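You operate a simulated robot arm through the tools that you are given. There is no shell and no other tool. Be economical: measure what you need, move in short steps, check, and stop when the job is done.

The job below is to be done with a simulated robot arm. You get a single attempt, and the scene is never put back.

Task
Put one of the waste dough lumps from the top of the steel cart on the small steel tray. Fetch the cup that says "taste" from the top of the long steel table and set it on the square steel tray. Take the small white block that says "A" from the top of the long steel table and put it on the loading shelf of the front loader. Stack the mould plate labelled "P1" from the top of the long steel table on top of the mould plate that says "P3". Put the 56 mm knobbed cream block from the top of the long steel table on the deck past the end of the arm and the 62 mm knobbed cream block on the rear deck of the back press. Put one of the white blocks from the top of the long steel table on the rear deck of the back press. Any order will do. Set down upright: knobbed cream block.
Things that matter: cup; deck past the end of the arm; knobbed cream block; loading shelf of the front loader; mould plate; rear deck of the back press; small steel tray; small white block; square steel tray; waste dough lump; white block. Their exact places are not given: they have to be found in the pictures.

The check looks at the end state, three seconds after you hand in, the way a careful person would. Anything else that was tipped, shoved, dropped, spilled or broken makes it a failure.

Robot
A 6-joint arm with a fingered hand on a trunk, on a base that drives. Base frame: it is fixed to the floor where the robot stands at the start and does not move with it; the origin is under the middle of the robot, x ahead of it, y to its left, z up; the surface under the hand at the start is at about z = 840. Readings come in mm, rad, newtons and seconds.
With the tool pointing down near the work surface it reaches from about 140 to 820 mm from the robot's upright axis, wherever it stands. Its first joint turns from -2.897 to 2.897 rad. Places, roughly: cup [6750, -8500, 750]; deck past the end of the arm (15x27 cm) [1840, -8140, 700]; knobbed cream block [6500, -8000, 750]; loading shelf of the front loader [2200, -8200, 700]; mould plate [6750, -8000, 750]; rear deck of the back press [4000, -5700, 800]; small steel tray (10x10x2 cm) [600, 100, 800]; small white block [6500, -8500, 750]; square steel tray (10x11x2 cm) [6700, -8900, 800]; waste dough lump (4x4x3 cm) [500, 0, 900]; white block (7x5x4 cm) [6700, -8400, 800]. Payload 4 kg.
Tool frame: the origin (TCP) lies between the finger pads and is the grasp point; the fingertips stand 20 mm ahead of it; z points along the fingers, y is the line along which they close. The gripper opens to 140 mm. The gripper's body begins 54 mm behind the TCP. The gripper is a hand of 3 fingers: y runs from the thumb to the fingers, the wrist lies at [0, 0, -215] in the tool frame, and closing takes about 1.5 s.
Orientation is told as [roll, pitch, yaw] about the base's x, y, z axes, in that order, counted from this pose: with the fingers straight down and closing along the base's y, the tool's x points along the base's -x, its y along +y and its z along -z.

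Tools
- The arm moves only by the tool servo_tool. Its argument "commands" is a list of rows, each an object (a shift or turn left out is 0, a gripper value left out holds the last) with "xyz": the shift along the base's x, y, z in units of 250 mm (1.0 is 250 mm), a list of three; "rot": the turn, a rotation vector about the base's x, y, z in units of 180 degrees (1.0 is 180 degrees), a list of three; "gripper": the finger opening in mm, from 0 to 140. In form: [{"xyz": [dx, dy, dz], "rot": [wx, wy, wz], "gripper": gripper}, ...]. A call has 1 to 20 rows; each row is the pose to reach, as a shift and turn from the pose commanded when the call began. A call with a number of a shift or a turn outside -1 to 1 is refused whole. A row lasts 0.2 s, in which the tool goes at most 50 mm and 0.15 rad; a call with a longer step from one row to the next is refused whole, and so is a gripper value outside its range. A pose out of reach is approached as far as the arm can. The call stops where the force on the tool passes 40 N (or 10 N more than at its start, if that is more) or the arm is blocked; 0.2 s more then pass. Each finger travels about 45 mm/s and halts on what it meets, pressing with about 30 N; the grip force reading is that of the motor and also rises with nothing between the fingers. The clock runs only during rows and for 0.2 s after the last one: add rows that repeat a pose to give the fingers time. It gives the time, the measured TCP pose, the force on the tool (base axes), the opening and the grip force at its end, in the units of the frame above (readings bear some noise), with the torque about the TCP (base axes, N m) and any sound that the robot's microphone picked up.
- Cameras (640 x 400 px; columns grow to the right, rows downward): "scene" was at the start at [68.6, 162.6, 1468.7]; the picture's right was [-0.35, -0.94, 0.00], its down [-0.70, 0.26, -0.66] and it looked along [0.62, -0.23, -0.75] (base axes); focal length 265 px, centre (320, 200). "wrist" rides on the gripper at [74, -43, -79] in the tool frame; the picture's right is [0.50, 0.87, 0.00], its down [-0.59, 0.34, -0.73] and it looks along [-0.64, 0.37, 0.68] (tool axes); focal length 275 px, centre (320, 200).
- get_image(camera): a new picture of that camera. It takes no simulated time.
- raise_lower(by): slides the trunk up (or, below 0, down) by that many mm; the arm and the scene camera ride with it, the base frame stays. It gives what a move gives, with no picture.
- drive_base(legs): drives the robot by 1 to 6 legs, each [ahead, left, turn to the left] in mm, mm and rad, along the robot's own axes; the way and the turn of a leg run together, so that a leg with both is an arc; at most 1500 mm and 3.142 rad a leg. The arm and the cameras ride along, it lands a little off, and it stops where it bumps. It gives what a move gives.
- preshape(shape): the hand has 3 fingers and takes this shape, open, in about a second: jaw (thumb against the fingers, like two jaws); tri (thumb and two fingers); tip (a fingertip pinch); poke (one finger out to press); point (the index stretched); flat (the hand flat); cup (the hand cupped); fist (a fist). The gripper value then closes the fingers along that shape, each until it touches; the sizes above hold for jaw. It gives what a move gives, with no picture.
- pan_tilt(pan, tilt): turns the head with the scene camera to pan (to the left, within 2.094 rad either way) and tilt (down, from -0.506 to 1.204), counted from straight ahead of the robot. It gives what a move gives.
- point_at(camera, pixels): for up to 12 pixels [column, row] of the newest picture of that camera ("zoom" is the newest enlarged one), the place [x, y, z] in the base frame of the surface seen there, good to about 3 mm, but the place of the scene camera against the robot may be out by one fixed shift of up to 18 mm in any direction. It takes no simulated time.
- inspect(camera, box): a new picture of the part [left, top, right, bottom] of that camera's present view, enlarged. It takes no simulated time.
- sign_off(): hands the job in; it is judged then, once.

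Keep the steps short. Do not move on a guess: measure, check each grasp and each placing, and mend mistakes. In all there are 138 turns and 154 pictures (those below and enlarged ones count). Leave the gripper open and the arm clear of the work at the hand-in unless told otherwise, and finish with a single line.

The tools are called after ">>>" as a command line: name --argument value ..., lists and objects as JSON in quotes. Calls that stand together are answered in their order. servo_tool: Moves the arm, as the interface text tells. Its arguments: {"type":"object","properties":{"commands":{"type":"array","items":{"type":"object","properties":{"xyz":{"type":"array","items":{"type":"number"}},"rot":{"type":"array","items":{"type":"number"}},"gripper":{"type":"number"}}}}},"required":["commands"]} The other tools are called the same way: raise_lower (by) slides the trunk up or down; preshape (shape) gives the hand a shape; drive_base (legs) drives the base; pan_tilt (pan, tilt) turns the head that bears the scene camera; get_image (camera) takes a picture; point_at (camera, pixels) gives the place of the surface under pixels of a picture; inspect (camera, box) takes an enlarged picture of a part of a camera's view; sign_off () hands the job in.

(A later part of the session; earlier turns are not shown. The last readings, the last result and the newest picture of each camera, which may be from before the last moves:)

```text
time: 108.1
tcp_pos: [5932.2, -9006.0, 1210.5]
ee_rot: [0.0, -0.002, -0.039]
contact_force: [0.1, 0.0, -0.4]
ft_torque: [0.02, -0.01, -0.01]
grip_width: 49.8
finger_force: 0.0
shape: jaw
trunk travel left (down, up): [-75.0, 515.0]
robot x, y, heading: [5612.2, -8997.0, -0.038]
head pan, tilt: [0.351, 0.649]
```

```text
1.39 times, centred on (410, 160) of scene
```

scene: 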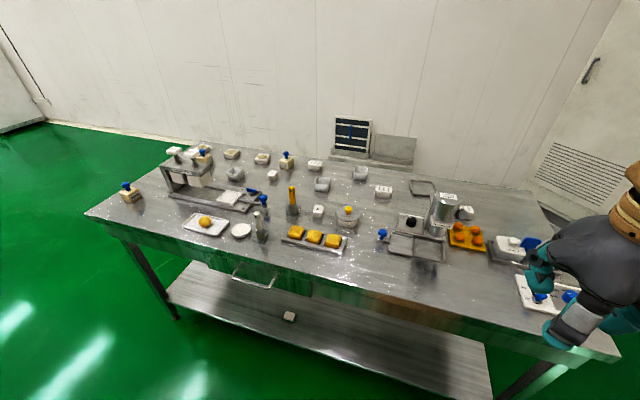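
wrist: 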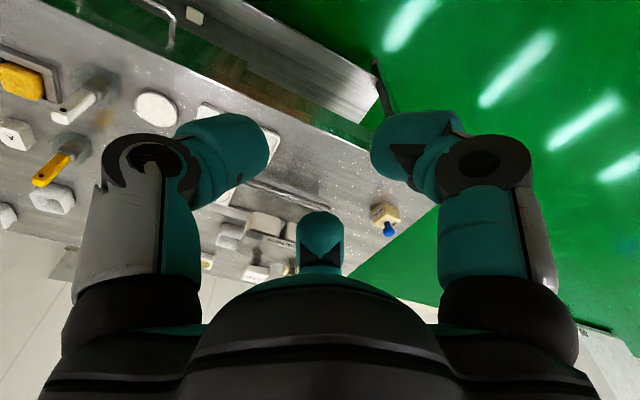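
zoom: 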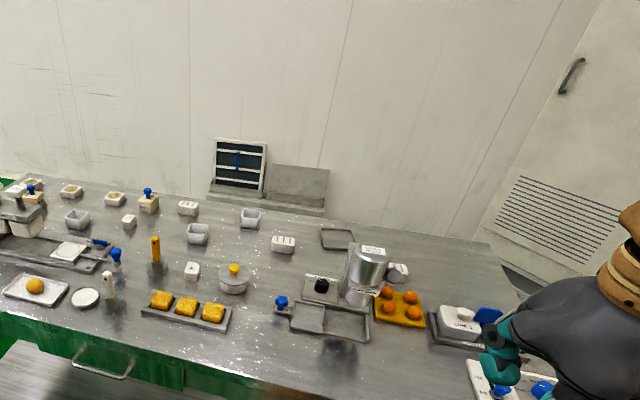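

There is plenty of room to the east (wall at x≈8050). I'll zoom hard on the knobbed blocks to read their sizes.

>>> inspect --camera "scene" --box '[112, 172, 160, 202]'

>>> inspect --camera "scene" --box '[185, 142, 233, 172]'

>>> inspect --camera "scene" --box '[270, 148, 318, 178]'

```text
13.33 times, centred on (136, 187) of scene
```

zoom: 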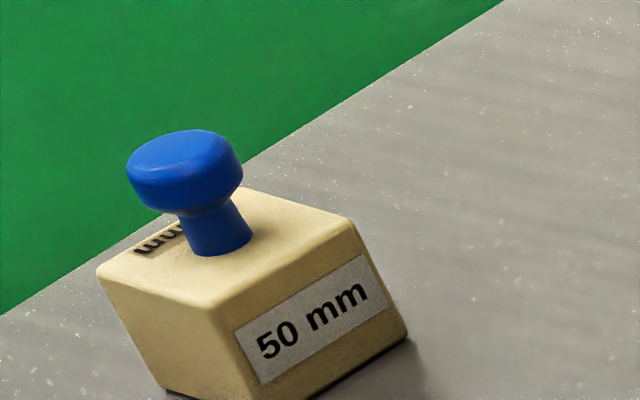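

```text
13.33 times, centred on (209, 157) of scene
```

zoom: 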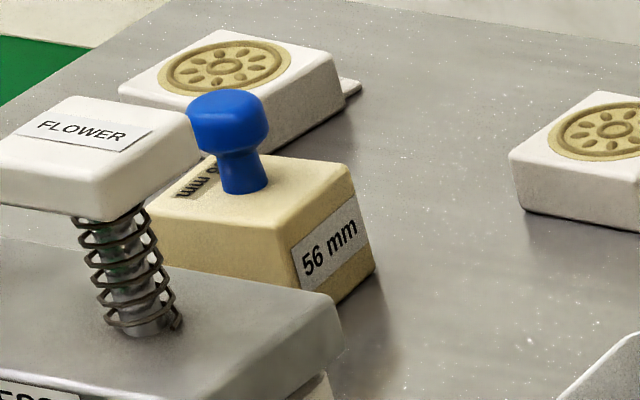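

```text
13.33 times, centred on (294, 163) of scene
```

zoom: 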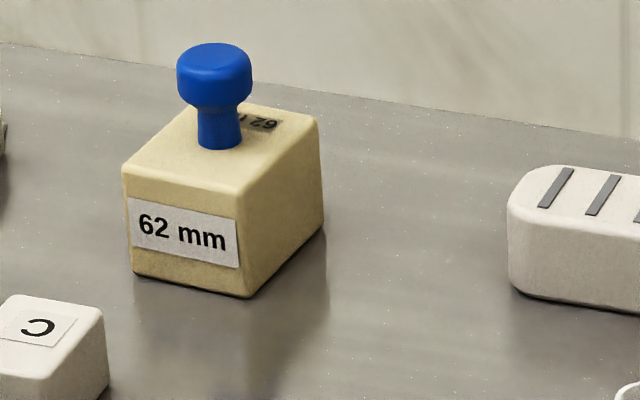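

56 mm is behind the hand press and 62 mm is at (6730,-8281). Block A is closest to this west side, so I'll fetch it first by driving to about (5850,-8550).

>>> drive_base --legs '[[0, 0, 0.038], [0, 450, 0], [230, 0, 0]]'

>>> pan_tilt --pan 0.1 --tilt 0.8

>>> get_image --camera "scene"

>>> get_image --camera "wrist"

```text
time: 112.5
tcp_pos: [6156.7, -8532.6, 1209.7]
ee_rot: [0.0, 0.0, 0.01]
contact_force: [0.8, -0.1, -0.2]
ft_torque: [-0.04, 0.0, 0.01]
grip_width: 49.6
finger_force: 0.0
shape: jaw
trunk travel left (down, up): [-75.0, 515.0]
robot x, y, heading: [5836.2, -8541.9, 0.009]
head pan, tilt: [0.351, 0.649]
```

```text
time: 113.3
tcp_pos: [6155.3, -8532.9, 1209.0]
ee_rot: [0.001, 0.001, 0.01]
contact_force: [-0.4, -0.4, -0.2]
ft_torque: [-0.03, 0.03, 0.01]
grip_width: 49.8
finger_force: 0.1
shape: jaw
trunk travel left (down, up): [-75.0, 515.0]
robot x, y, heading: [5834.2, -8543.4, 0.009]
head pan, tilt: [0.099, 0.799]
```

```text
115 pictures are left
```

scene: 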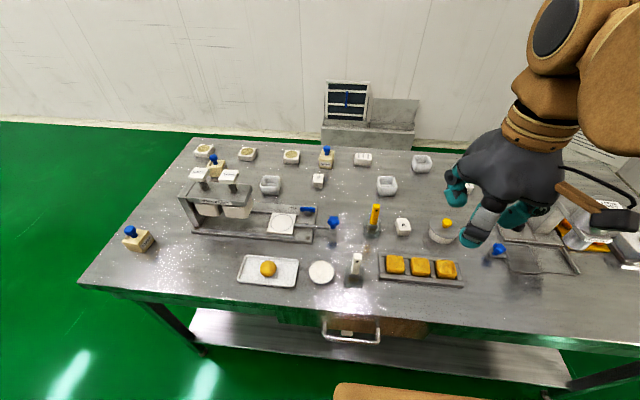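

```text
114 pictures are left
```

wrist: 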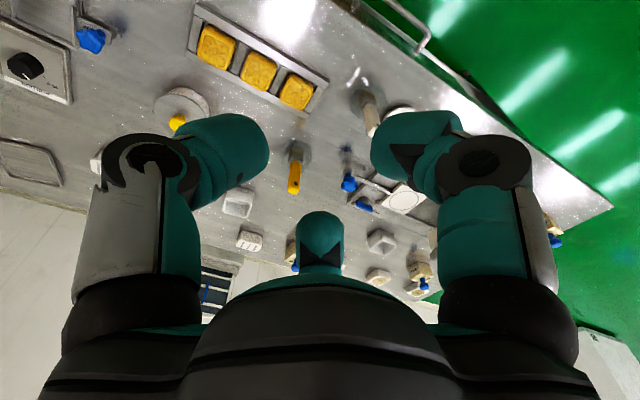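

Block A is at (403,226), with the yellow-handled scraper at (375,218) and the pot at (441,230) as tall neighbours. I'll measure them.

>>> inspect --camera "scene" --box '[340, 190, 484, 280]'

>>> point_at --camera "scene" --pixels '[[403, 222], [403, 231], [376, 207], [373, 232], [447, 222], [441, 235], [420, 240], [358, 258], [430, 228], [385, 255]]'

```text
4.44 times, centred on (412, 235) of scene
```

zoom: 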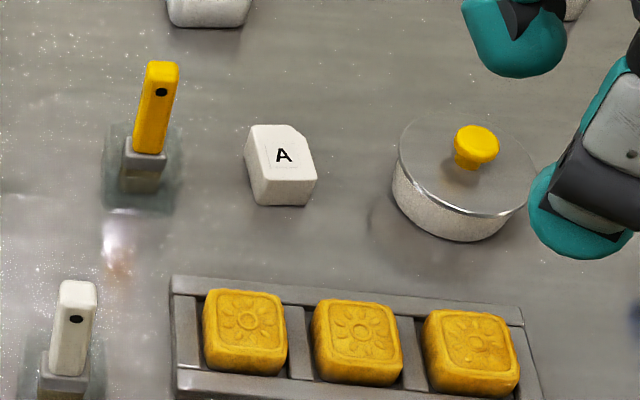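

```text
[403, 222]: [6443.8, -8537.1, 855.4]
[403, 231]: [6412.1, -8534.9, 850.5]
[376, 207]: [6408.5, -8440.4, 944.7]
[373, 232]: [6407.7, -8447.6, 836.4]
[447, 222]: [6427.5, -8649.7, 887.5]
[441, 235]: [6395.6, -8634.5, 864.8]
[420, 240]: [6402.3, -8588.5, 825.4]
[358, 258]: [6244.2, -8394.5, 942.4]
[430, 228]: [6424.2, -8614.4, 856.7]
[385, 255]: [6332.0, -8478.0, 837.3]
```

I'll measure how wide the hand itself is, using wrist pixels on its knuckles.

>>> point_at --camera "wrist" --pixels '[[110, 140], [85, 250], [85, 320], [480, 120], [530, 160], [555, 270], [560, 330], [320, 225], [320, 300], [265, 140], [375, 140]]'

```text
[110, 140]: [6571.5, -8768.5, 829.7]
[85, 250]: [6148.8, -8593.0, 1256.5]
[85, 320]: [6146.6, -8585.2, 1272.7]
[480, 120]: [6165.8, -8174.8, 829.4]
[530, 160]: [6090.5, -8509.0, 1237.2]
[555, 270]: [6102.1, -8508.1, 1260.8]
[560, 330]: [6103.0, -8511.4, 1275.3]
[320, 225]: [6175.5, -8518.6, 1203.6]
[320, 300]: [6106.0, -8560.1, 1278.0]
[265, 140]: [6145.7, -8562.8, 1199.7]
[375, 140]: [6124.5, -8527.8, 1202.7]
```

The hand has three fingers at 120° with an overall radius of about 70 mm. The scraper lies 95 mm away on the side with the gap between fingers, so there's clearance. I'll move above A at a safe height of z≈1010.

>>> servo_tool --commands '[{"xyz": [0.18, 0, 0], "gripper": 80}, {"xyz": [0.36, 0, -0.05]}, {"xyz": [0.54, 0, -0.1]}, {"xyz": [0.7, 0, -0.2]}, {"xyz": [0.85, -0.01, -0.32]}, {"xyz": [0.95, -0.02, -0.46]}, {"xyz": [1.0, -0.02, -0.6]}, {"xyz": [1.0, -0.02, -0.76]}, {"xyz": [1.0, -0.02, -0.8]}]'

>>> get_image --camera "wrist"

```text
time: 115.3
tcp_pos: [6404.7, -8536.9, 1009.7]
ee_rot: [0.001, 0.002, 0.012]
contact_force: [0.6, -1.6, 0.5]
ft_torque: [0.02, 0.03, 0.0]
grip_width: 79.4
finger_force: 0.0
shape: jaw
trunk travel left (down, up): [-75.0, 515.0]
robot x, y, heading: [5835.2, -8540.5, 0.011]
head pan, tilt: [0.099, 0.799]
```

```text
112 pictures are left
```

wrist: 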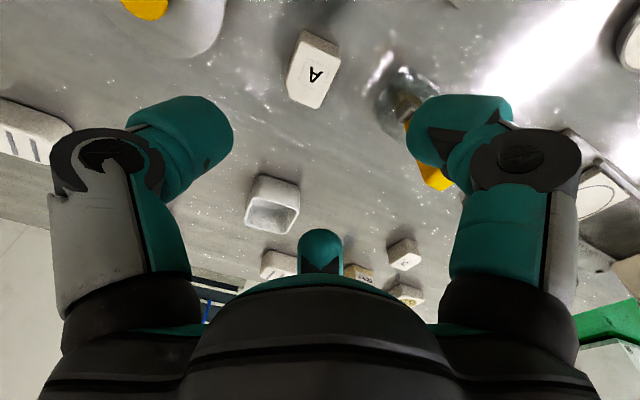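

>>> inspect --camera "wrist" --box '[240, 0, 400, 120]'

>>> point_at --camera "wrist" --pixels '[[306, 33], [338, 48], [325, 105], [289, 90], [315, 68], [302, 115], [400, 95], [440, 180], [205, 30], [150, 8], [290, 55]]'

```text
3.33 times, centred on (320, 60) of wrist
```

zoom: 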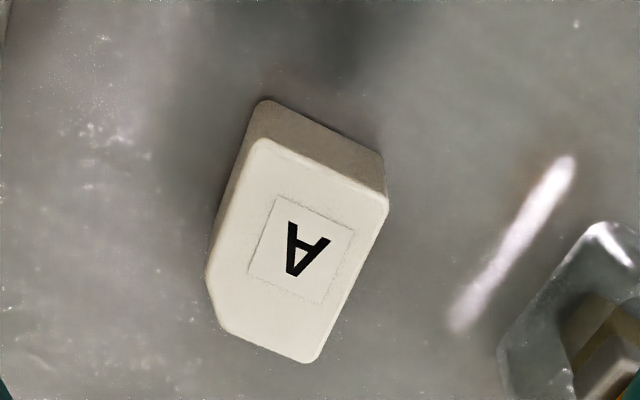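

```text
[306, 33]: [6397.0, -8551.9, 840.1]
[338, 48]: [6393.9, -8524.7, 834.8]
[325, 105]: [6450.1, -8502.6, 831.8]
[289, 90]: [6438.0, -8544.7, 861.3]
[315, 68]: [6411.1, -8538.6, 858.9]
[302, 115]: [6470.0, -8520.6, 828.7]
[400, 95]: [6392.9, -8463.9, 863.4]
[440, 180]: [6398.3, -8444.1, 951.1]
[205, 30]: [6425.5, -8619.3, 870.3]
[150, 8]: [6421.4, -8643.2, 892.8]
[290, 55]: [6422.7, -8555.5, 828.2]
```

>>> point_at --camera "wrist" --pixels '[[304, 44], [338, 62], [317, 105], [290, 83], [313, 73], [292, 92]]'

```text
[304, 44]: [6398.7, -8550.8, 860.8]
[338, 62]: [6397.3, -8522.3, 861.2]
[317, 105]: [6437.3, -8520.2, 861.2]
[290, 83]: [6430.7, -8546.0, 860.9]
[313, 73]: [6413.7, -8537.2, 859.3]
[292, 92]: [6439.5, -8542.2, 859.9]
```

A's centre is (6419,-8536), about 42×30 mm and aligned with the axes, with top 861 and table 829. I'll descend to z≈855 and grip.

>>> servo_tool --commands '[{"xyz": [0.057, 0.004, -0.1]}, {"xyz": [0.057, 0.004, -0.28]}, {"xyz": [0.057, 0.004, -0.46]}, {"xyz": [0.057, 0.004, -0.56]}, {"xyz": [0.057, 0.004, -0.614]}, {"xyz": [0.057, 0.004, -0.614], "gripper": 20}, {"xyz": [0.057, 0.004, -0.614], "gripper": 20}, {"xyz": [0.057, 0.004, -0.614], "gripper": 20}, {"xyz": [0.057, 0.004, -0.614], "gripper": 20}, {"xyz": [0.057, 0.004, -0.614], "gripper": 20}]'

>>> get_image --camera "wrist"

```text
time: 117.5
tcp_pos: [6419.4, -8536.7, 857.1]
ee_rot: [0.0, 0.0, 0.01]
contact_force: [-0.8, -0.2, 0.6]
ft_torque: [-0.04, 0.03, 0.0]
grip_width: 40.0
finger_force: 30.2
shape: jaw
trunk travel left (down, up): [-75.0, 515.0]
robot x, y, heading: [5836.2, -8542.8, 0.012]
head pan, tilt: [0.099, 0.799]
```

```text
110 pictures are left
```

wrist: 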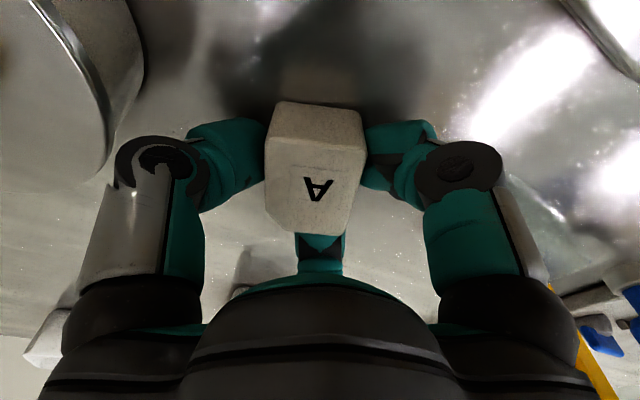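

A is gripped (40 mm opening, 30 N). I'll lift straight up, then retract, and check.

>>> servo_tool --commands '[{"xyz": [0, 0, 0.16]}, {"xyz": [0, 0, 0.34]}, {"xyz": [0, 0, 0.52]}, {"xyz": [0, 0, 0.7]}, {"xyz": [0, 0, 0.88]}, {"xyz": [-0.15, 0, 0.95]}, {"xyz": [-0.33, 0, 1.0]}, {"xyz": [-0.5, 0, 1.0]}, {"xyz": [-0.68, 0, 1.0]}, {"xyz": [-0.85, 0, 1.0]}, {"xyz": [-1.0, 0, 1.0]}]'

>>> get_image --camera "wrist"

>>> pan_tilt --pan 1.9 --tilt 0.3

>>> get_image --camera "scene"

```text
time: 119.9
tcp_pos: [6166.2, -8536.9, 1103.9]
ee_rot: [-0.001, 0.0, 0.011]
contact_force: [-0.3, 0.4, -0.7]
ft_torque: [-0.02, -0.01, 0.01]
grip_width: 39.8
finger_force: 29.4
shape: jaw
trunk travel left (down, up): [-75.0, 515.0]
robot x, y, heading: [5839.4, -8538.7, 0.01]
head pan, tilt: [0.099, 0.799]
```

```text
109 pictures are left
```

wrist: 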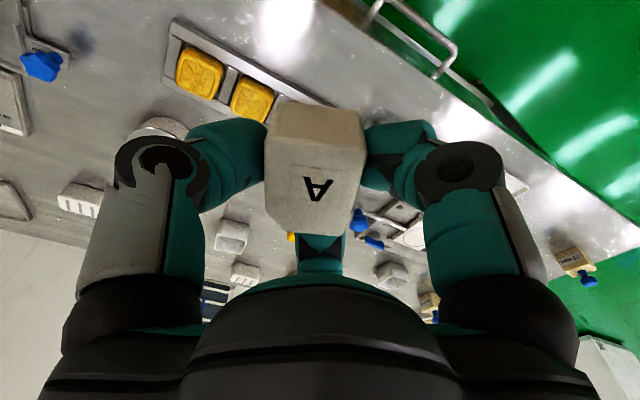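

```text
time: 121.7
tcp_pos: [6166.0, -8536.3, 1103.8]
ee_rot: [0.0, 0.0, 0.01]
contact_force: [-0.8, -0.4, -0.2]
ft_torque: [0.0, -0.01, -0.02]
grip_width: 39.8
finger_force: 30.5
shape: jaw
trunk travel left (down, up): [-75.0, 515.0]
robot x, y, heading: [5837.8, -8542.1, 0.005]
head pan, tilt: [1.901, 0.3]
```

```text
108 pictures are left
```

scene: 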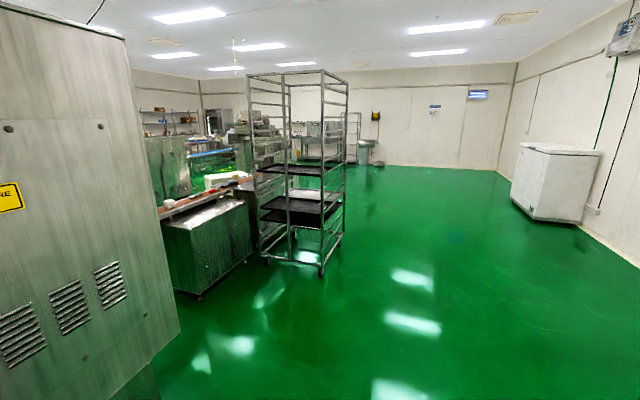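

I'll measure the machines to the west before backing away and turning.

>>> point_at --camera "scene" --pixels '[[175, 330], [160, 300], [200, 295], [250, 265], [215, 200], [190, 205], [230, 182], [320, 275], [100, 150], [160, 160], [200, 160], [240, 130]]'

>>> inspect --camera "scene" --box '[120, 90, 360, 240]'

```text
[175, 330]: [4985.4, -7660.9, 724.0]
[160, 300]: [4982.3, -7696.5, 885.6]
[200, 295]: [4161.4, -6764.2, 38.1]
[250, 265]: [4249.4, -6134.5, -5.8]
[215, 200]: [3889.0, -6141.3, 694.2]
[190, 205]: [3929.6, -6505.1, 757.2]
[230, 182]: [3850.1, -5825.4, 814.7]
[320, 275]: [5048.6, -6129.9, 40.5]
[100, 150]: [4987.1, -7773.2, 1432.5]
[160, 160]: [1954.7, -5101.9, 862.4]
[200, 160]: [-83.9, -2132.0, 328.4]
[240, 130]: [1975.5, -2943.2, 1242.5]
```

```text
2.67 times, centred on (240, 165) of scene
```

zoom: 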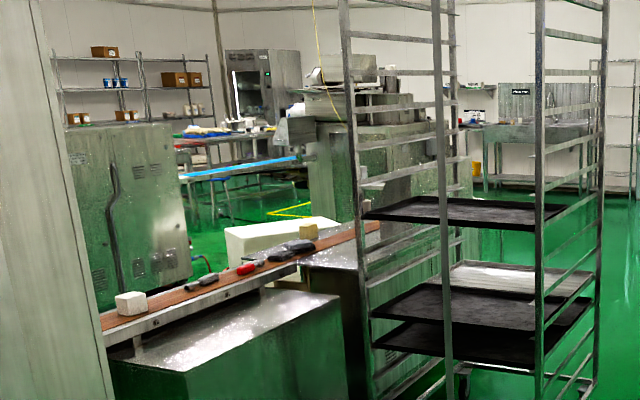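

The corridor to the loader appears to run between the two machine lines, entered from the north. I'll back away from the table, turn north and drive to about y=-3000.

>>> drive_base --legs '[[-200, 0, 0], [0, 0, 1.565], [1500, 0, 0], [1500, 0, 0], [1500, 0, 0], [1000, 0, 0]]'

>>> pan_tilt --pan 1.6 --tilt 0.3

>>> get_image --camera "scene"

```text
time: 153.2
tcp_pos: [5663.5, -2680.7, 1104.0]
ee_rot: [-0.002, -0.001, 1.578]
contact_force: [0.3, -0.8, -1.0]
ft_torque: [-0.01, 0.02, 0.02]
grip_width: 39.8
finger_force: 30.4
shape: jaw
trunk travel left (down, up): [-75.0, 515.0]
robot x, y, heading: [5667.0, -3008.4, 1.577]
head pan, tilt: [1.901, 0.3]
```

```text
time: 154.0
tcp_pos: [5664.8, -2680.8, 1102.3]
ee_rot: [-0.001, 0.001, 1.578]
contact_force: [-0.3, 0.6, -0.8]
ft_torque: [-0.01, 0.01, 0.02]
grip_width: 39.9
finger_force: 30.3
shape: jaw
trunk travel left (down, up): [-75.0, 515.0]
robot x, y, heading: [5667.6, -3008.3, 1.579]
head pan, tilt: [1.6, 0.3]
```

```text
106 pictures are left
```

scene: 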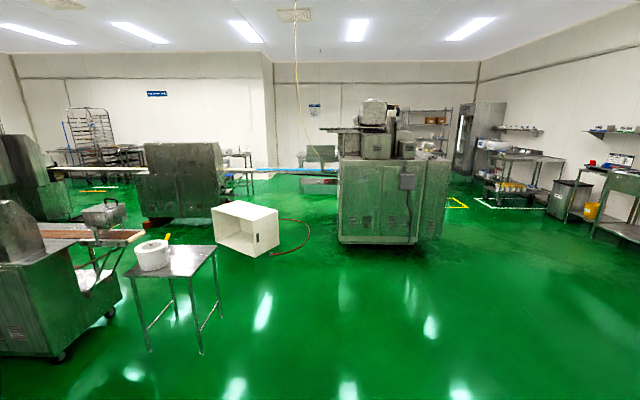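

I'll measure the corridor: press, small table, white bin, machine 1, and line 1's second machine.

>>> point_at --camera "scene" --pixels '[[215, 325], [150, 345], [245, 255], [280, 245], [215, 235], [350, 242], [415, 245], [220, 215], [150, 215], [75, 350], [100, 235], [70, 215]]'

>>> inspect --camera "scene" --box '[0, 120, 320, 320]'

```text
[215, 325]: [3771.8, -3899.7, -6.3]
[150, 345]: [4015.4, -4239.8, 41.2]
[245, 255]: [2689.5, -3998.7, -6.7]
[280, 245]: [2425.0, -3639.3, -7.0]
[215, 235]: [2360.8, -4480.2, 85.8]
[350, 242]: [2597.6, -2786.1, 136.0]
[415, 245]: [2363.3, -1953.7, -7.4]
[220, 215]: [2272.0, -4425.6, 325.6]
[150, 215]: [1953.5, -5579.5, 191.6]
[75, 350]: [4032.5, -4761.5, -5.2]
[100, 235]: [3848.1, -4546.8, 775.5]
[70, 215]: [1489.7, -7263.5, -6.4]
```

```text
2.00 times, centred on (160, 220) of scene
```

zoom: 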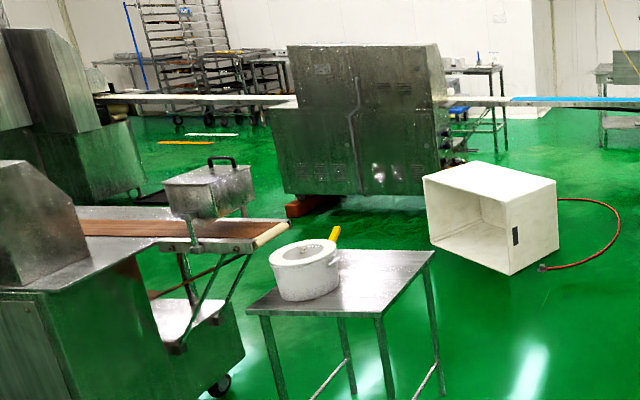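

>>> point_at --camera "scene" --pixels '[[127, 271], [188, 276], [215, 247], [172, 244], [175, 302], [143, 234], [112, 243], [105, 310], [120, 240], [140, 180], [70, 240], [140, 317]]'

```text
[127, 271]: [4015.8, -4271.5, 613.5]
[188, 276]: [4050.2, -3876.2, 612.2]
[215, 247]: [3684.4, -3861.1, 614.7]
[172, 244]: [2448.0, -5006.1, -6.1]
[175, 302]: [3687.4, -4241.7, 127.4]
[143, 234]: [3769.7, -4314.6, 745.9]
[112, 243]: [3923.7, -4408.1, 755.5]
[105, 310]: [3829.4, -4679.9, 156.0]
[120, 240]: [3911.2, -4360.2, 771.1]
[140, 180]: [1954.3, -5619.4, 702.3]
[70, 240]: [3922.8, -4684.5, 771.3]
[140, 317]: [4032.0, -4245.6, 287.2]
```

The corridor between the bin (x≤2700) and small table (x≥3684) is about 980 mm wide. I'll drive west to x≈3190, turn south, and advance to y≈-5300.

>>> drive_base --legs '[[0, 1400, 0], [0, 1080, 0], [0, 0, -3.14]]'

>>> pan_tilt --pan 0.1 --tilt 0.35

>>> get_image --camera "scene"

```text
time: 173.3
tcp_pos: [3234.9, -3425.2, 1103.6]
ee_rot: [0.0, 0.001, -1.528]
contact_force: [0.2, -0.3, -0.1]
ft_torque: [0.02, 0.0, 0.01]
grip_width: 39.5
finger_force: 29.9
shape: jaw
trunk travel left (down, up): [-75.0, 515.0]
robot x, y, heading: [3219.3, -3095.3, -1.53]
head pan, tilt: [1.6, 0.3]
```

```text
time: 174.9
tcp_pos: [3233.8, -3426.0, 1103.8]
ee_rot: [0.001, 0.0, -1.528]
contact_force: [-0.3, 0.0, -0.6]
ft_torque: [-0.04, -0.01, 0.02]
grip_width: 39.8
finger_force: 29.8
shape: jaw
trunk travel left (down, up): [-75.0, 515.0]
robot x, y, heading: [3217.8, -3096.5, -1.523]
head pan, tilt: [0.099, 0.351]
```

```text
104 pictures are left
```

scene: 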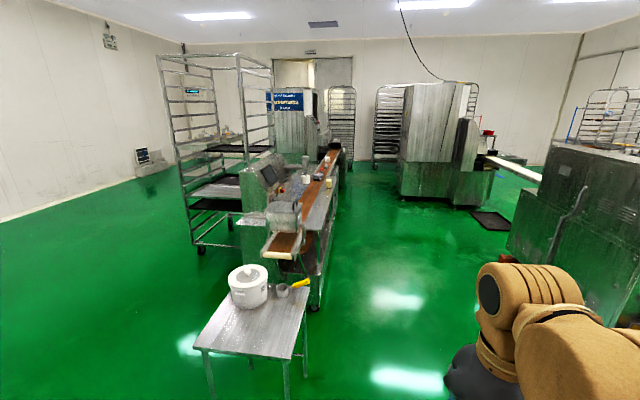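

The corridor is clear. I'll straighten the heading and go south 2.2 m.

>>> drive_base --legs '[[0, 0, -0.045], [1400, 0, 0], [900, 0, 0]]'

>>> pan_tilt --pan 0.2 --tilt 0.35

>>> get_image --camera "scene"

>>> pan_tilt --pan 1.3 --tilt 0.5

>>> get_image --camera "scene"

```text
time: 186.6
tcp_pos: [3230.1, -5714.6, 1104.1]
ee_rot: [-0.001, 0.0, -1.567]
contact_force: [0.6, 0.6, 1.1]
ft_torque: [0.02, 0.02, 0.03]
grip_width: 39.8
finger_force: 29.8
shape: jaw
trunk travel left (down, up): [-75.0, 515.0]
robot x, y, heading: [3224.6, -5381.1, -1.566]
head pan, tilt: [0.099, 0.351]
```

```text
time: 187.3
tcp_pos: [3231.3, -5714.2, 1104.2]
ee_rot: [0.0, -0.001, -1.566]
contact_force: [-0.4, -0.7, -0.7]
ft_torque: [-0.03, -0.05, 0.01]
grip_width: 39.5
finger_force: 29.7
shape: jaw
trunk travel left (down, up): [-75.0, 515.0]
robot x, y, heading: [3227.0, -5381.5, -1.569]
head pan, tilt: [0.201, 0.351]
```

```text
103 pictures are left
```

scene: 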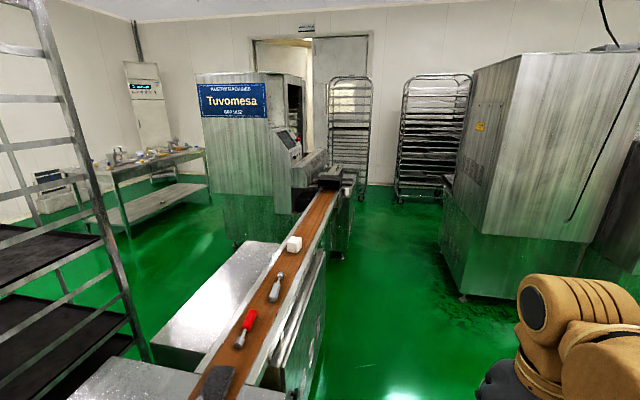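

```text
time: 188.6
tcp_pos: [3231.2, -5714.1, 1103.5]
ee_rot: [0.001, 0.001, -1.565]
contact_force: [-0.2, 0.5, -0.8]
ft_torque: [0.02, -0.01, -0.01]
grip_width: 40.0
finger_force: 30.0
shape: jaw
trunk travel left (down, up): [-75.0, 515.0]
robot x, y, heading: [3224.3, -5385.0, -1.57]
head pan, tilt: [1.3, 0.499]
```

```text
102 pictures are left
```

scene: 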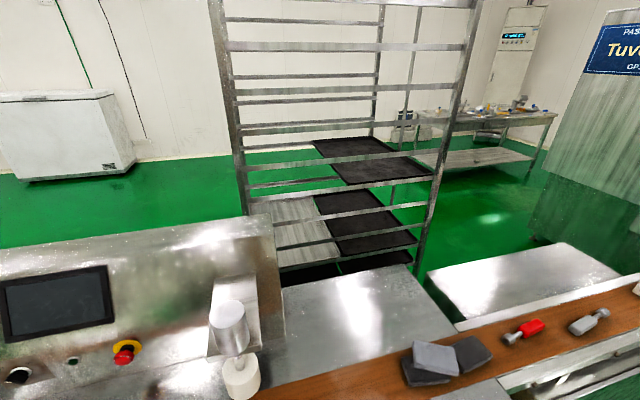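

The steel flat beyond the belt at (350,310) may be the press's rear deck. I'll measure it and its surroundings.

>>> point_at --camera "scene" --pixels '[[350, 310], [420, 290], [400, 270], [290, 295], [270, 340], [500, 280], [340, 375], [600, 300], [240, 260], [150, 250], [450, 330], [290, 370]]'

>>> inspect --camera "scene" --box '[160, 200, 640, 400]'

```text
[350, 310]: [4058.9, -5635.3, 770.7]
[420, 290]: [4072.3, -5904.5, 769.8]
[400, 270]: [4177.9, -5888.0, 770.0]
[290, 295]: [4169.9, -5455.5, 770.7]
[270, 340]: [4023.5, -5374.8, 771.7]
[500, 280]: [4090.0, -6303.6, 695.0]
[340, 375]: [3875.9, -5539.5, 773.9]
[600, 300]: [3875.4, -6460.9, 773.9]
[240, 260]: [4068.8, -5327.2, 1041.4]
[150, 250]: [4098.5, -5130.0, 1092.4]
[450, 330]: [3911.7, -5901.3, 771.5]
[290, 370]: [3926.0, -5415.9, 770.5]
```

```text
1.33 times, centred on (400, 300) of scene
```

zoom: 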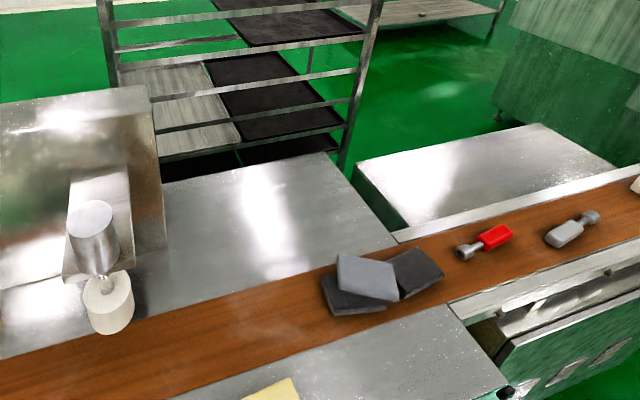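

The deck is the flat at z≈775, around (4060,-5680). Now the loader: I'll look ahead-right toward (2200,-8200).

>>> pan_tilt --pan -0.1 --tilt 0.4

>>> get_image --camera "scene"

>>> point_at --camera "scene" --pixels '[[320, 270], [345, 280], [260, 190], [330, 180], [400, 180], [260, 240], [200, 240], [490, 230], [420, 130], [340, 210]]'

```text
time: 190.1
tcp_pos: [3230.1, -5713.5, 1104.0]
ee_rot: [0.001, 0.001, -1.566]
contact_force: [0.8, -0.5, -0.8]
ft_torque: [-0.02, 0.01, -0.02]
grip_width: 40.0
finger_force: 29.9
shape: jaw
trunk travel left (down, up): [-75.0, 515.0]
robot x, y, heading: [3227.7, -5386.8, -1.566]
head pan, tilt: [-0.099, 0.4]
```

```text
100 pictures are left
```

scene: 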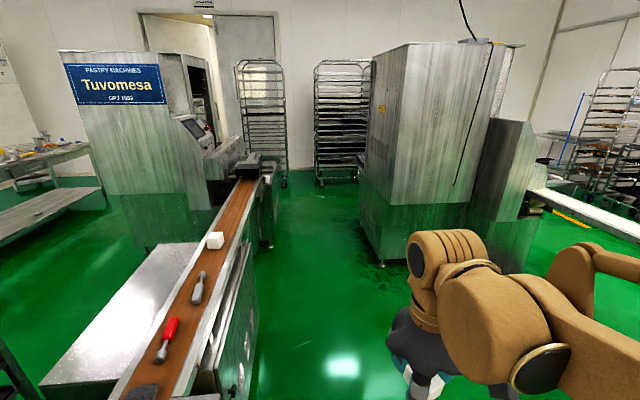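

```text
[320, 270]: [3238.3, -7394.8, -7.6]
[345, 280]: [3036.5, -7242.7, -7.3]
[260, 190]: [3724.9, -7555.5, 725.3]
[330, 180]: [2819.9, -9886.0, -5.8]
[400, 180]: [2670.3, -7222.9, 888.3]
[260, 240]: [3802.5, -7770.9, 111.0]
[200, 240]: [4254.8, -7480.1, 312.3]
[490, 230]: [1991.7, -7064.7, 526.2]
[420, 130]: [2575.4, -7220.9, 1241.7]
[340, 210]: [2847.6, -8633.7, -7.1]
```

The loader cabinet's north face is at y≈-7220 and its east side at x≈2830. I'll drive along the corridor to y≈-8800 and look from the south-east.

>>> drive_base --legs '[[1400, 0, 0], [1400, 0, 0], [500, 0, 0]]'

>>> pan_tilt --pan -0.2 --tilt 0.4

>>> get_image --camera "scene"

>>> pan_tilt --pan -1.9 --tilt 0.4

>>> get_image --camera "scene"

```text
time: 206.0
tcp_pos: [3302.9, -8966.9, 1102.9]
ee_rot: [-0.002, 0.001, -1.551]
contact_force: [0.9, 0.3, -0.6]
ft_torque: [-0.03, 0.01, -0.01]
grip_width: 39.3
finger_force: 29.5
shape: jaw
trunk travel left (down, up): [-75.0, 515.0]
robot x, y, heading: [3295.2, -8639.5, -1.554]
head pan, tilt: [-0.099, 0.4]
```

```text
time: 206.7
tcp_pos: [3302.6, -8968.8, 1103.2]
ee_rot: [0.0, 0.0, -1.55]
contact_force: [0.3, -0.3, -1.0]
ft_torque: [0.01, -0.05, -0.02]
grip_width: 39.8
finger_force: 30.0
shape: jaw
trunk travel left (down, up): [-75.0, 515.0]
robot x, y, heading: [3292.9, -8636.7, -1.555]
head pan, tilt: [-0.201, 0.4]
```

```text
99 pictures are left
```

scene: 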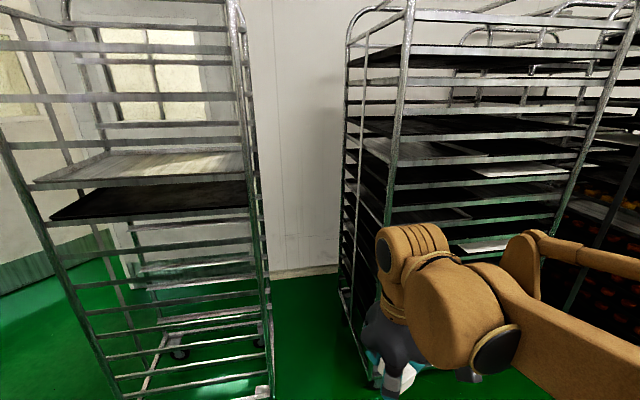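

```text
time: 208.4
tcp_pos: [3301.6, -8968.5, 1102.3]
ee_rot: [0.0, 0.0, -1.551]
contact_force: [0.9, 0.1, -0.3]
ft_torque: [-0.02, -0.04, -0.01]
grip_width: 39.7
finger_force: 30.0
shape: jaw
trunk travel left (down, up): [-75.0, 515.0]
robot x, y, heading: [3293.7, -8635.9, -1.551]
head pan, tilt: [-1.901, 0.4]
```

```text
98 pictures are left
```

scene: 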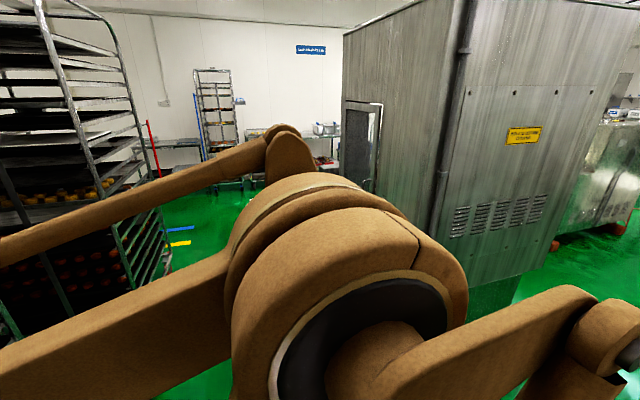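

I'll measure the passage between the cabinet's south face and the racks.

>>> point_at --camera "scene" --pixels '[[425, 200], [350, 100], [365, 170], [430, 100], [510, 200], [165, 265], [195, 210], [330, 160], [240, 190], [350, 155], [550, 260], [100, 110]]'

>>> pan_tilt --pan -1.2 --tilt 0.5

>>> get_image --camera "scene"

```text
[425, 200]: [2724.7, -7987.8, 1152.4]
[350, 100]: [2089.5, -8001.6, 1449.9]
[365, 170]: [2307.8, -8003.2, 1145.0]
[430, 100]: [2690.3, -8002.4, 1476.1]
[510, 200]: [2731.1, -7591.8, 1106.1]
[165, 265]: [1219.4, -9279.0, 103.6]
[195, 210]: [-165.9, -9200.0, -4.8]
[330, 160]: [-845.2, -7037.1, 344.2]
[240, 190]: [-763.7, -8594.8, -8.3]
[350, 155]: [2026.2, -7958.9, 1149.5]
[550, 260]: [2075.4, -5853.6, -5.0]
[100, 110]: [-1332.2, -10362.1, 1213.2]
```

```text
time: 209.5
tcp_pos: [3302.6, -8968.3, 1105.3]
ee_rot: [-0.001, 0.001, -1.551]
contact_force: [-0.2, 0.5, -1.4]
ft_torque: [-0.02, -0.03, -0.03]
grip_width: 39.7
finger_force: 30.0
shape: jaw
trunk travel left (down, up): [-75.0, 515.0]
robot x, y, heading: [3298.7, -8634.8, -1.55]
head pan, tilt: [-1.201, 0.499]
```

```text
97 pictures are left
```

scene: 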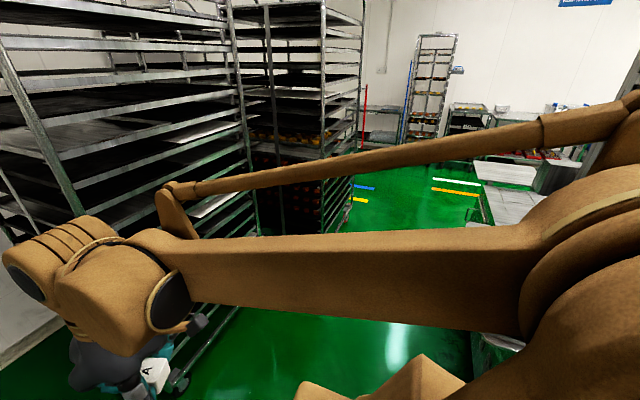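

The loader sits south of the cabinet near (2200,-8200). I'll turn clockwise to face north, so it comes into the clear left side of the camera.

>>> drive_base --legs '[[0, 0, -3.141]]'

>>> pan_tilt --pan 1.2 --tilt 0.55

>>> get_image --camera "scene"

```text
time: 217.0
tcp_pos: [3246.9, -8310.1, 1104.1]
ee_rot: [-0.001, 0.001, 1.712]
contact_force: [-1.7, 0.7, -1.5]
ft_torque: [0.01, 0.01, 0.0]
grip_width: 39.5
finger_force: 30.0
shape: jaw
trunk travel left (down, up): [-75.0, 515.0]
robot x, y, heading: [3294.8, -8641.1, 1.714]
head pan, tilt: [-1.201, 0.499]
```

```text
time: 219.2
tcp_pos: [3248.2, -8310.2, 1104.7]
ee_rot: [-0.002, 0.0, 1.711]
contact_force: [0.5, 0.3, -0.5]
ft_torque: [-0.01, -0.01, -0.01]
grip_width: 39.9
finger_force: 29.5
shape: jaw
trunk travel left (down, up): [-75.0, 515.0]
robot x, y, heading: [3291.8, -8639.2, 1.712]
head pan, tilt: [1.201, 0.55]
```

```text
96 pictures are left
```

scene: 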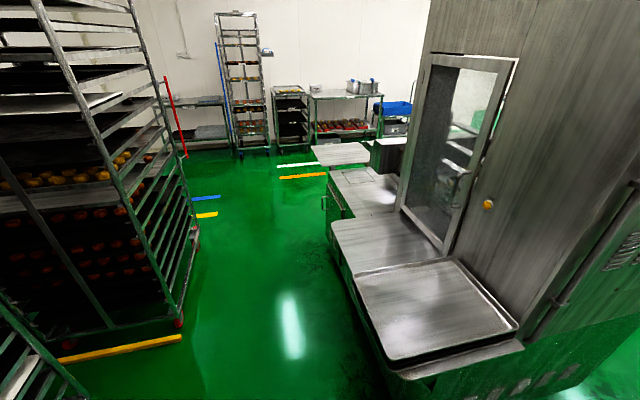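

The loader's front shelf is visible. I'll measure its surfaces and the floor passage.

>>> point_at --camera "scene" --pixels '[[430, 310], [385, 240], [370, 190], [340, 153], [350, 180], [392, 360], [510, 325], [355, 275], [450, 260], [190, 330], [335, 215], [405, 220]]'

>>> inspect --camera "scene" --box '[290, 120, 540, 390]'

```text
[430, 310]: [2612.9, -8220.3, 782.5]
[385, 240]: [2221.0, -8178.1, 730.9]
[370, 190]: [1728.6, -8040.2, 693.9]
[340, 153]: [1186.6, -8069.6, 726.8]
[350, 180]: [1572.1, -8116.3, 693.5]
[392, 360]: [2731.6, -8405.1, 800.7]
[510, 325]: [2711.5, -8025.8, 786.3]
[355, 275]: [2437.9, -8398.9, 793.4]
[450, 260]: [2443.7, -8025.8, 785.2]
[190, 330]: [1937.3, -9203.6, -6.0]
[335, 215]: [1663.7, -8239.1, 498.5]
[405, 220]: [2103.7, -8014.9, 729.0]
```

```text
1.48 times, centred on (415, 255) of scene
```

zoom: 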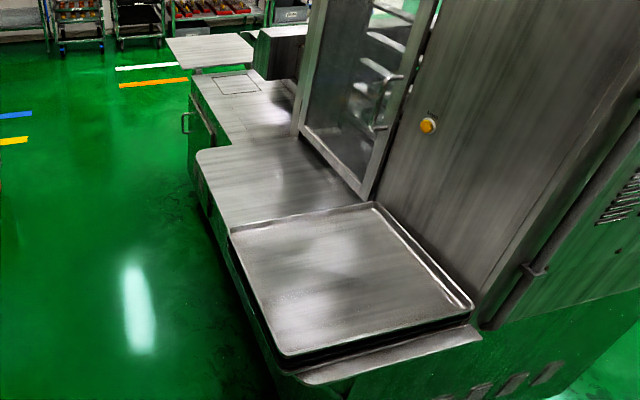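

The shelf in front of the loader door is at (2221,-8178,z≈735), and the lower deck west of it is at z≈695. I'll straighten, back up to y≈-8780 and strafe west to x≈2200.

>>> drive_base --legs '[[0, 0, -0.141], [-140, 0, 0], [0, 1100, 0]]'

>>> pan_tilt --pan 0.5 --tilt 0.85

>>> get_image --camera "scene"

>>> get_image --camera "wrist"

```text
time: 226.4
tcp_pos: [2192.5, -8441.6, 1103.7]
ee_rot: [0.0, 0.0, 1.569]
contact_force: [0.0, 1.1, -0.1]
ft_torque: [0.03, 0.02, 0.02]
grip_width: 39.6
finger_force: 29.9
shape: jaw
trunk travel left (down, up): [-75.0, 515.0]
robot x, y, heading: [2189.5, -8773.3, 1.57]
head pan, tilt: [1.201, 0.55]
```

```text
time: 227.4
tcp_pos: [2191.7, -8442.0, 1104.5]
ee_rot: [-0.001, 0.002, 1.571]
contact_force: [0.3, 0.9, 0.1]
ft_torque: [0.01, 0.0, -0.02]
grip_width: 39.9
finger_force: 30.1
shape: jaw
trunk travel left (down, up): [-75.0, 515.0]
robot x, y, heading: [2195.4, -8771.5, 1.575]
head pan, tilt: [0.499, 0.85]
```

```text
94 pictures are left
```

scene: 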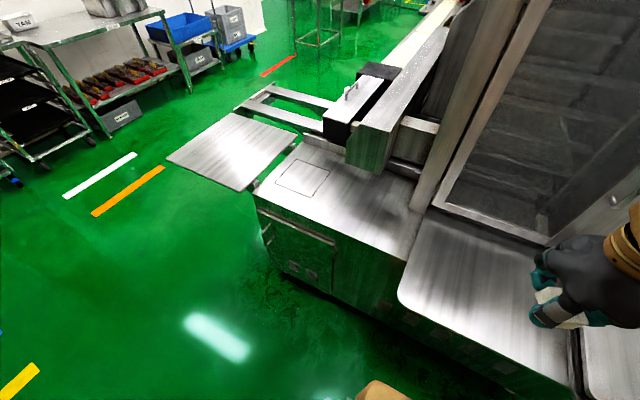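

```text
93 pictures are left
```

wrist: 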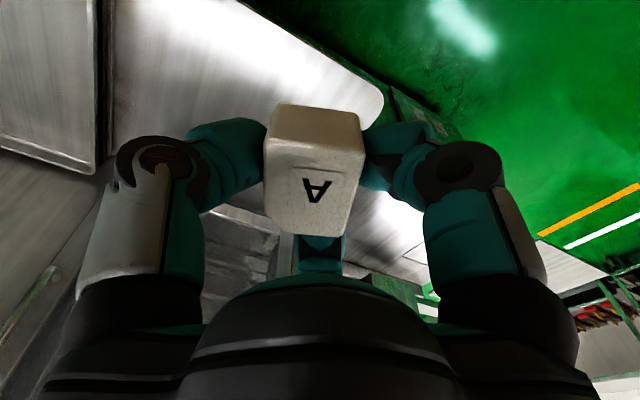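

I'll measure the shelf, the deck, and the end of the machine arm.

>>> point_at --camera "scene" --pixels '[[480, 290], [410, 295], [440, 225], [565, 360], [370, 205], [330, 215], [300, 175], [365, 165], [395, 180], [410, 235], [260, 195], [350, 160]]'

>>> inspect --camera "scene" --box '[230, 80, 470, 290]'

```text
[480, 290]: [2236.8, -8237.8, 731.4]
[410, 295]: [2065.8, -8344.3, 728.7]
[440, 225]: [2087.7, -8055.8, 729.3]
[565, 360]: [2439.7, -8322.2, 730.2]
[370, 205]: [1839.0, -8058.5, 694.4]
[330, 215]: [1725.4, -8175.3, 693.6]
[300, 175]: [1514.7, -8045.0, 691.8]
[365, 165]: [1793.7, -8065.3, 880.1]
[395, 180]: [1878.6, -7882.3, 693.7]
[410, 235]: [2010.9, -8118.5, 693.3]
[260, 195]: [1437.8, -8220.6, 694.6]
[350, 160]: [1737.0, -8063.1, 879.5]
```

```text
1.90 times, centred on (350, 185) of scene
```

zoom: 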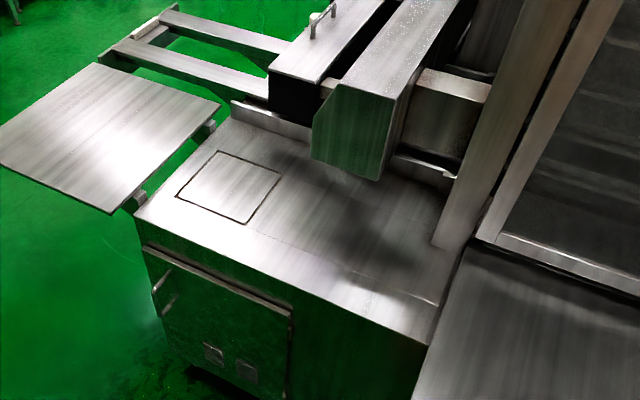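

The shelf is z≈736 and the deck past the arm end (arm face at y≈-8065) is near (1840,-8140). I'll verify the shelf height with the wrist camera.

>>> point_at --camera "wrist" --pixels '[[250, 60], [300, 60], [380, 220], [350, 80], [190, 90]]'

>>> servo_tool --commands '[{"xyz": [0.05, 0.18, 0]}, {"xyz": [0.1, 0.36, 0]}, {"xyz": [0.15, 0.54, -0.05]}, {"xyz": [0.15, 0.72, -0.1]}, {"xyz": [0.15, 0.88, -0.2]}, {"xyz": [0.15, 0.94, -0.36]}, {"xyz": [0.15, 0.96, -0.54]}, {"xyz": [0.15, 0.96, -0.72]}, {"xyz": [0.15, 0.96, -0.9]}, {"xyz": [0.15, 0.96, -1.0]}]'

>>> get_image --camera "wrist"

>>> get_image --camera "scene"

```text
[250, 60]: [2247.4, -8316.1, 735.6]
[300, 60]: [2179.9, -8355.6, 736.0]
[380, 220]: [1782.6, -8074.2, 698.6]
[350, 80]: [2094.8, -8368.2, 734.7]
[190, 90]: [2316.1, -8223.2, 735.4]
```

```text
time: 229.6
tcp_pos: [2229.7, -8201.5, 854.2]
ee_rot: [0.0, 0.0, 1.572]
contact_force: [0.7, -0.4, -1.7]
ft_torque: [-0.01, 0.01, -0.01]
grip_width: 39.6
finger_force: 30.2
shape: jaw
trunk travel left (down, up): [-75.0, 515.0]
robot x, y, heading: [2195.0, -8773.0, 1.575]
head pan, tilt: [0.499, 0.85]
```

```text
91 pictures are left
```

wrist: 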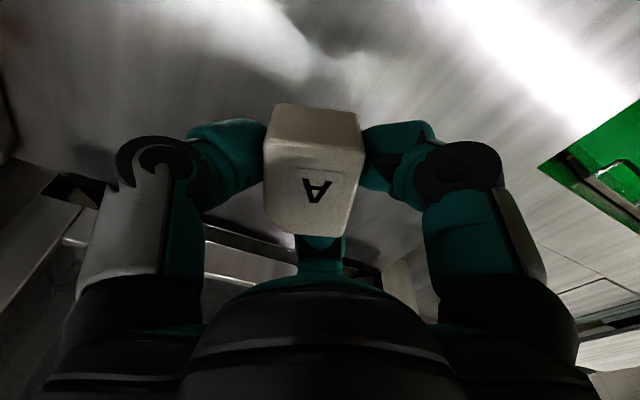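

```text
90 pictures are left
```

scene: 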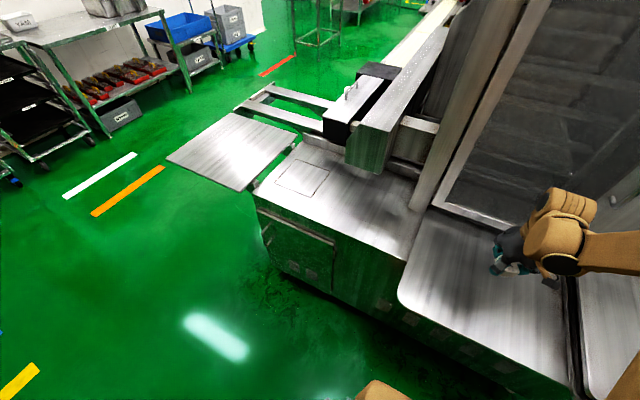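

The shelf is 735.5 by the wrist. I'll lower by ~89 mm, open, and rise.

>>> servo_tool --commands '[{"xyz": [0, 0, -0.15]}, {"xyz": [0, 0, -0.28]}, {"xyz": [0, 0, -0.335]}, {"xyz": [0, 0, -0.356]}, {"xyz": [0, 0, -0.356], "gripper": 60}, {"xyz": [0, 0, -0.356], "gripper": 80}, {"xyz": [0, 0, -0.356], "gripper": 80}, {"xyz": [0, 0, -0.356], "gripper": 80}, {"xyz": [0, 0, -0.2], "gripper": 80}, {"xyz": [0, 0, -0.02], "gripper": 80}, {"xyz": [0, 0, 0.16], "gripper": 80}, {"xyz": [0, -0.05, 0.34], "gripper": 80}, {"xyz": [0, -0.15, 0.5], "gripper": 80}, {"xyz": [0, -0.25, 0.65], "gripper": 80}]'

>>> get_image --camera "wrist"

```text
time: 232.6
tcp_pos: [2229.2, -8266.8, 1016.7]
ee_rot: [0.0, -0.001, 1.572]
contact_force: [0.2, -0.7, -0.3]
ft_torque: [-0.01, -0.02, -0.01]
grip_width: 79.5
finger_force: 0.1
shape: jaw
trunk travel left (down, up): [-75.0, 515.0]
robot x, y, heading: [2196.8, -8772.6, 1.572]
head pan, tilt: [0.499, 0.85]
```

```text
89 pictures are left
```

wrist: 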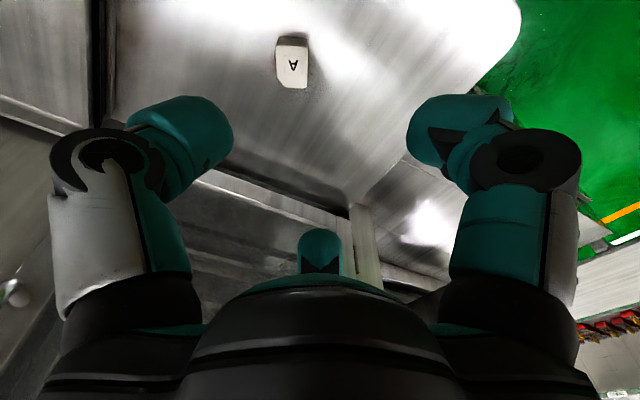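

A is on the shelf. I'll retract the arm, go back east to x≈3290, turn to face east and look for a shorter way south of the second line.

>>> servo_tool --commands '[{"xyz": [0, -0.15, 0.1]}, {"xyz": [0, -0.32, 0.2]}, {"xyz": [0, -0.5, 0.3]}, {"xyz": [-0.05, -0.65, 0.4]}, {"xyz": [-0.1, -0.7, 0.5]}]'

>>> drive_base --legs '[[0, -1100, 0], [0, 0, -1.57]]'

>>> pan_tilt --pan 0.3 --tilt 0.4

>>> get_image --camera "scene"

```text
refused: row 3 steps farther than a row can; nothing moved
```

```text
time: 242.1
tcp_pos: [3790.7, -8814.6, 1015.5]
ee_rot: [0.0, -0.001, -0.013]
contact_force: [-0.2, -0.5, 0.0]
ft_torque: [-0.04, 0.01, 0.0]
grip_width: 79.4
finger_force: 0.1
shape: jaw
trunk travel left (down, up): [-75.0, 515.0]
robot x, y, heading: [3280.8, -8769.8, -0.014]
head pan, tilt: [0.499, 0.85]
```

```text
time: 243.0
tcp_pos: [3790.6, -8815.3, 1014.9]
ee_rot: [0.0, 0.0, -0.014]
contact_force: [-0.4, 0.5, 0.9]
ft_torque: [0.02, 0.0, 0.02]
grip_width: 79.5
finger_force: 0.0
shape: jaw
trunk travel left (down, up): [-75.0, 515.0]
robot x, y, heading: [3287.2, -8772.1, -0.014]
head pan, tilt: [0.3, 0.4]
```

```text
88 pictures are left
```

scene: 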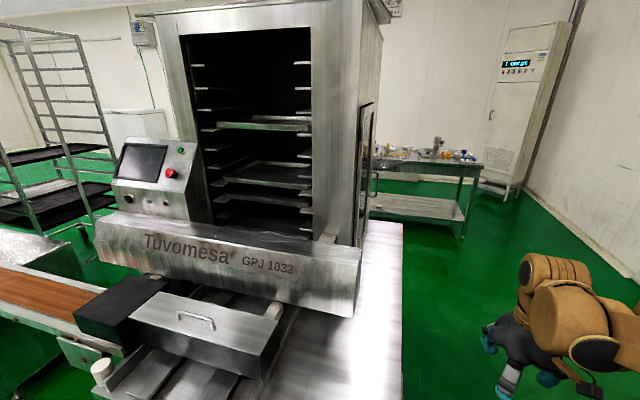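

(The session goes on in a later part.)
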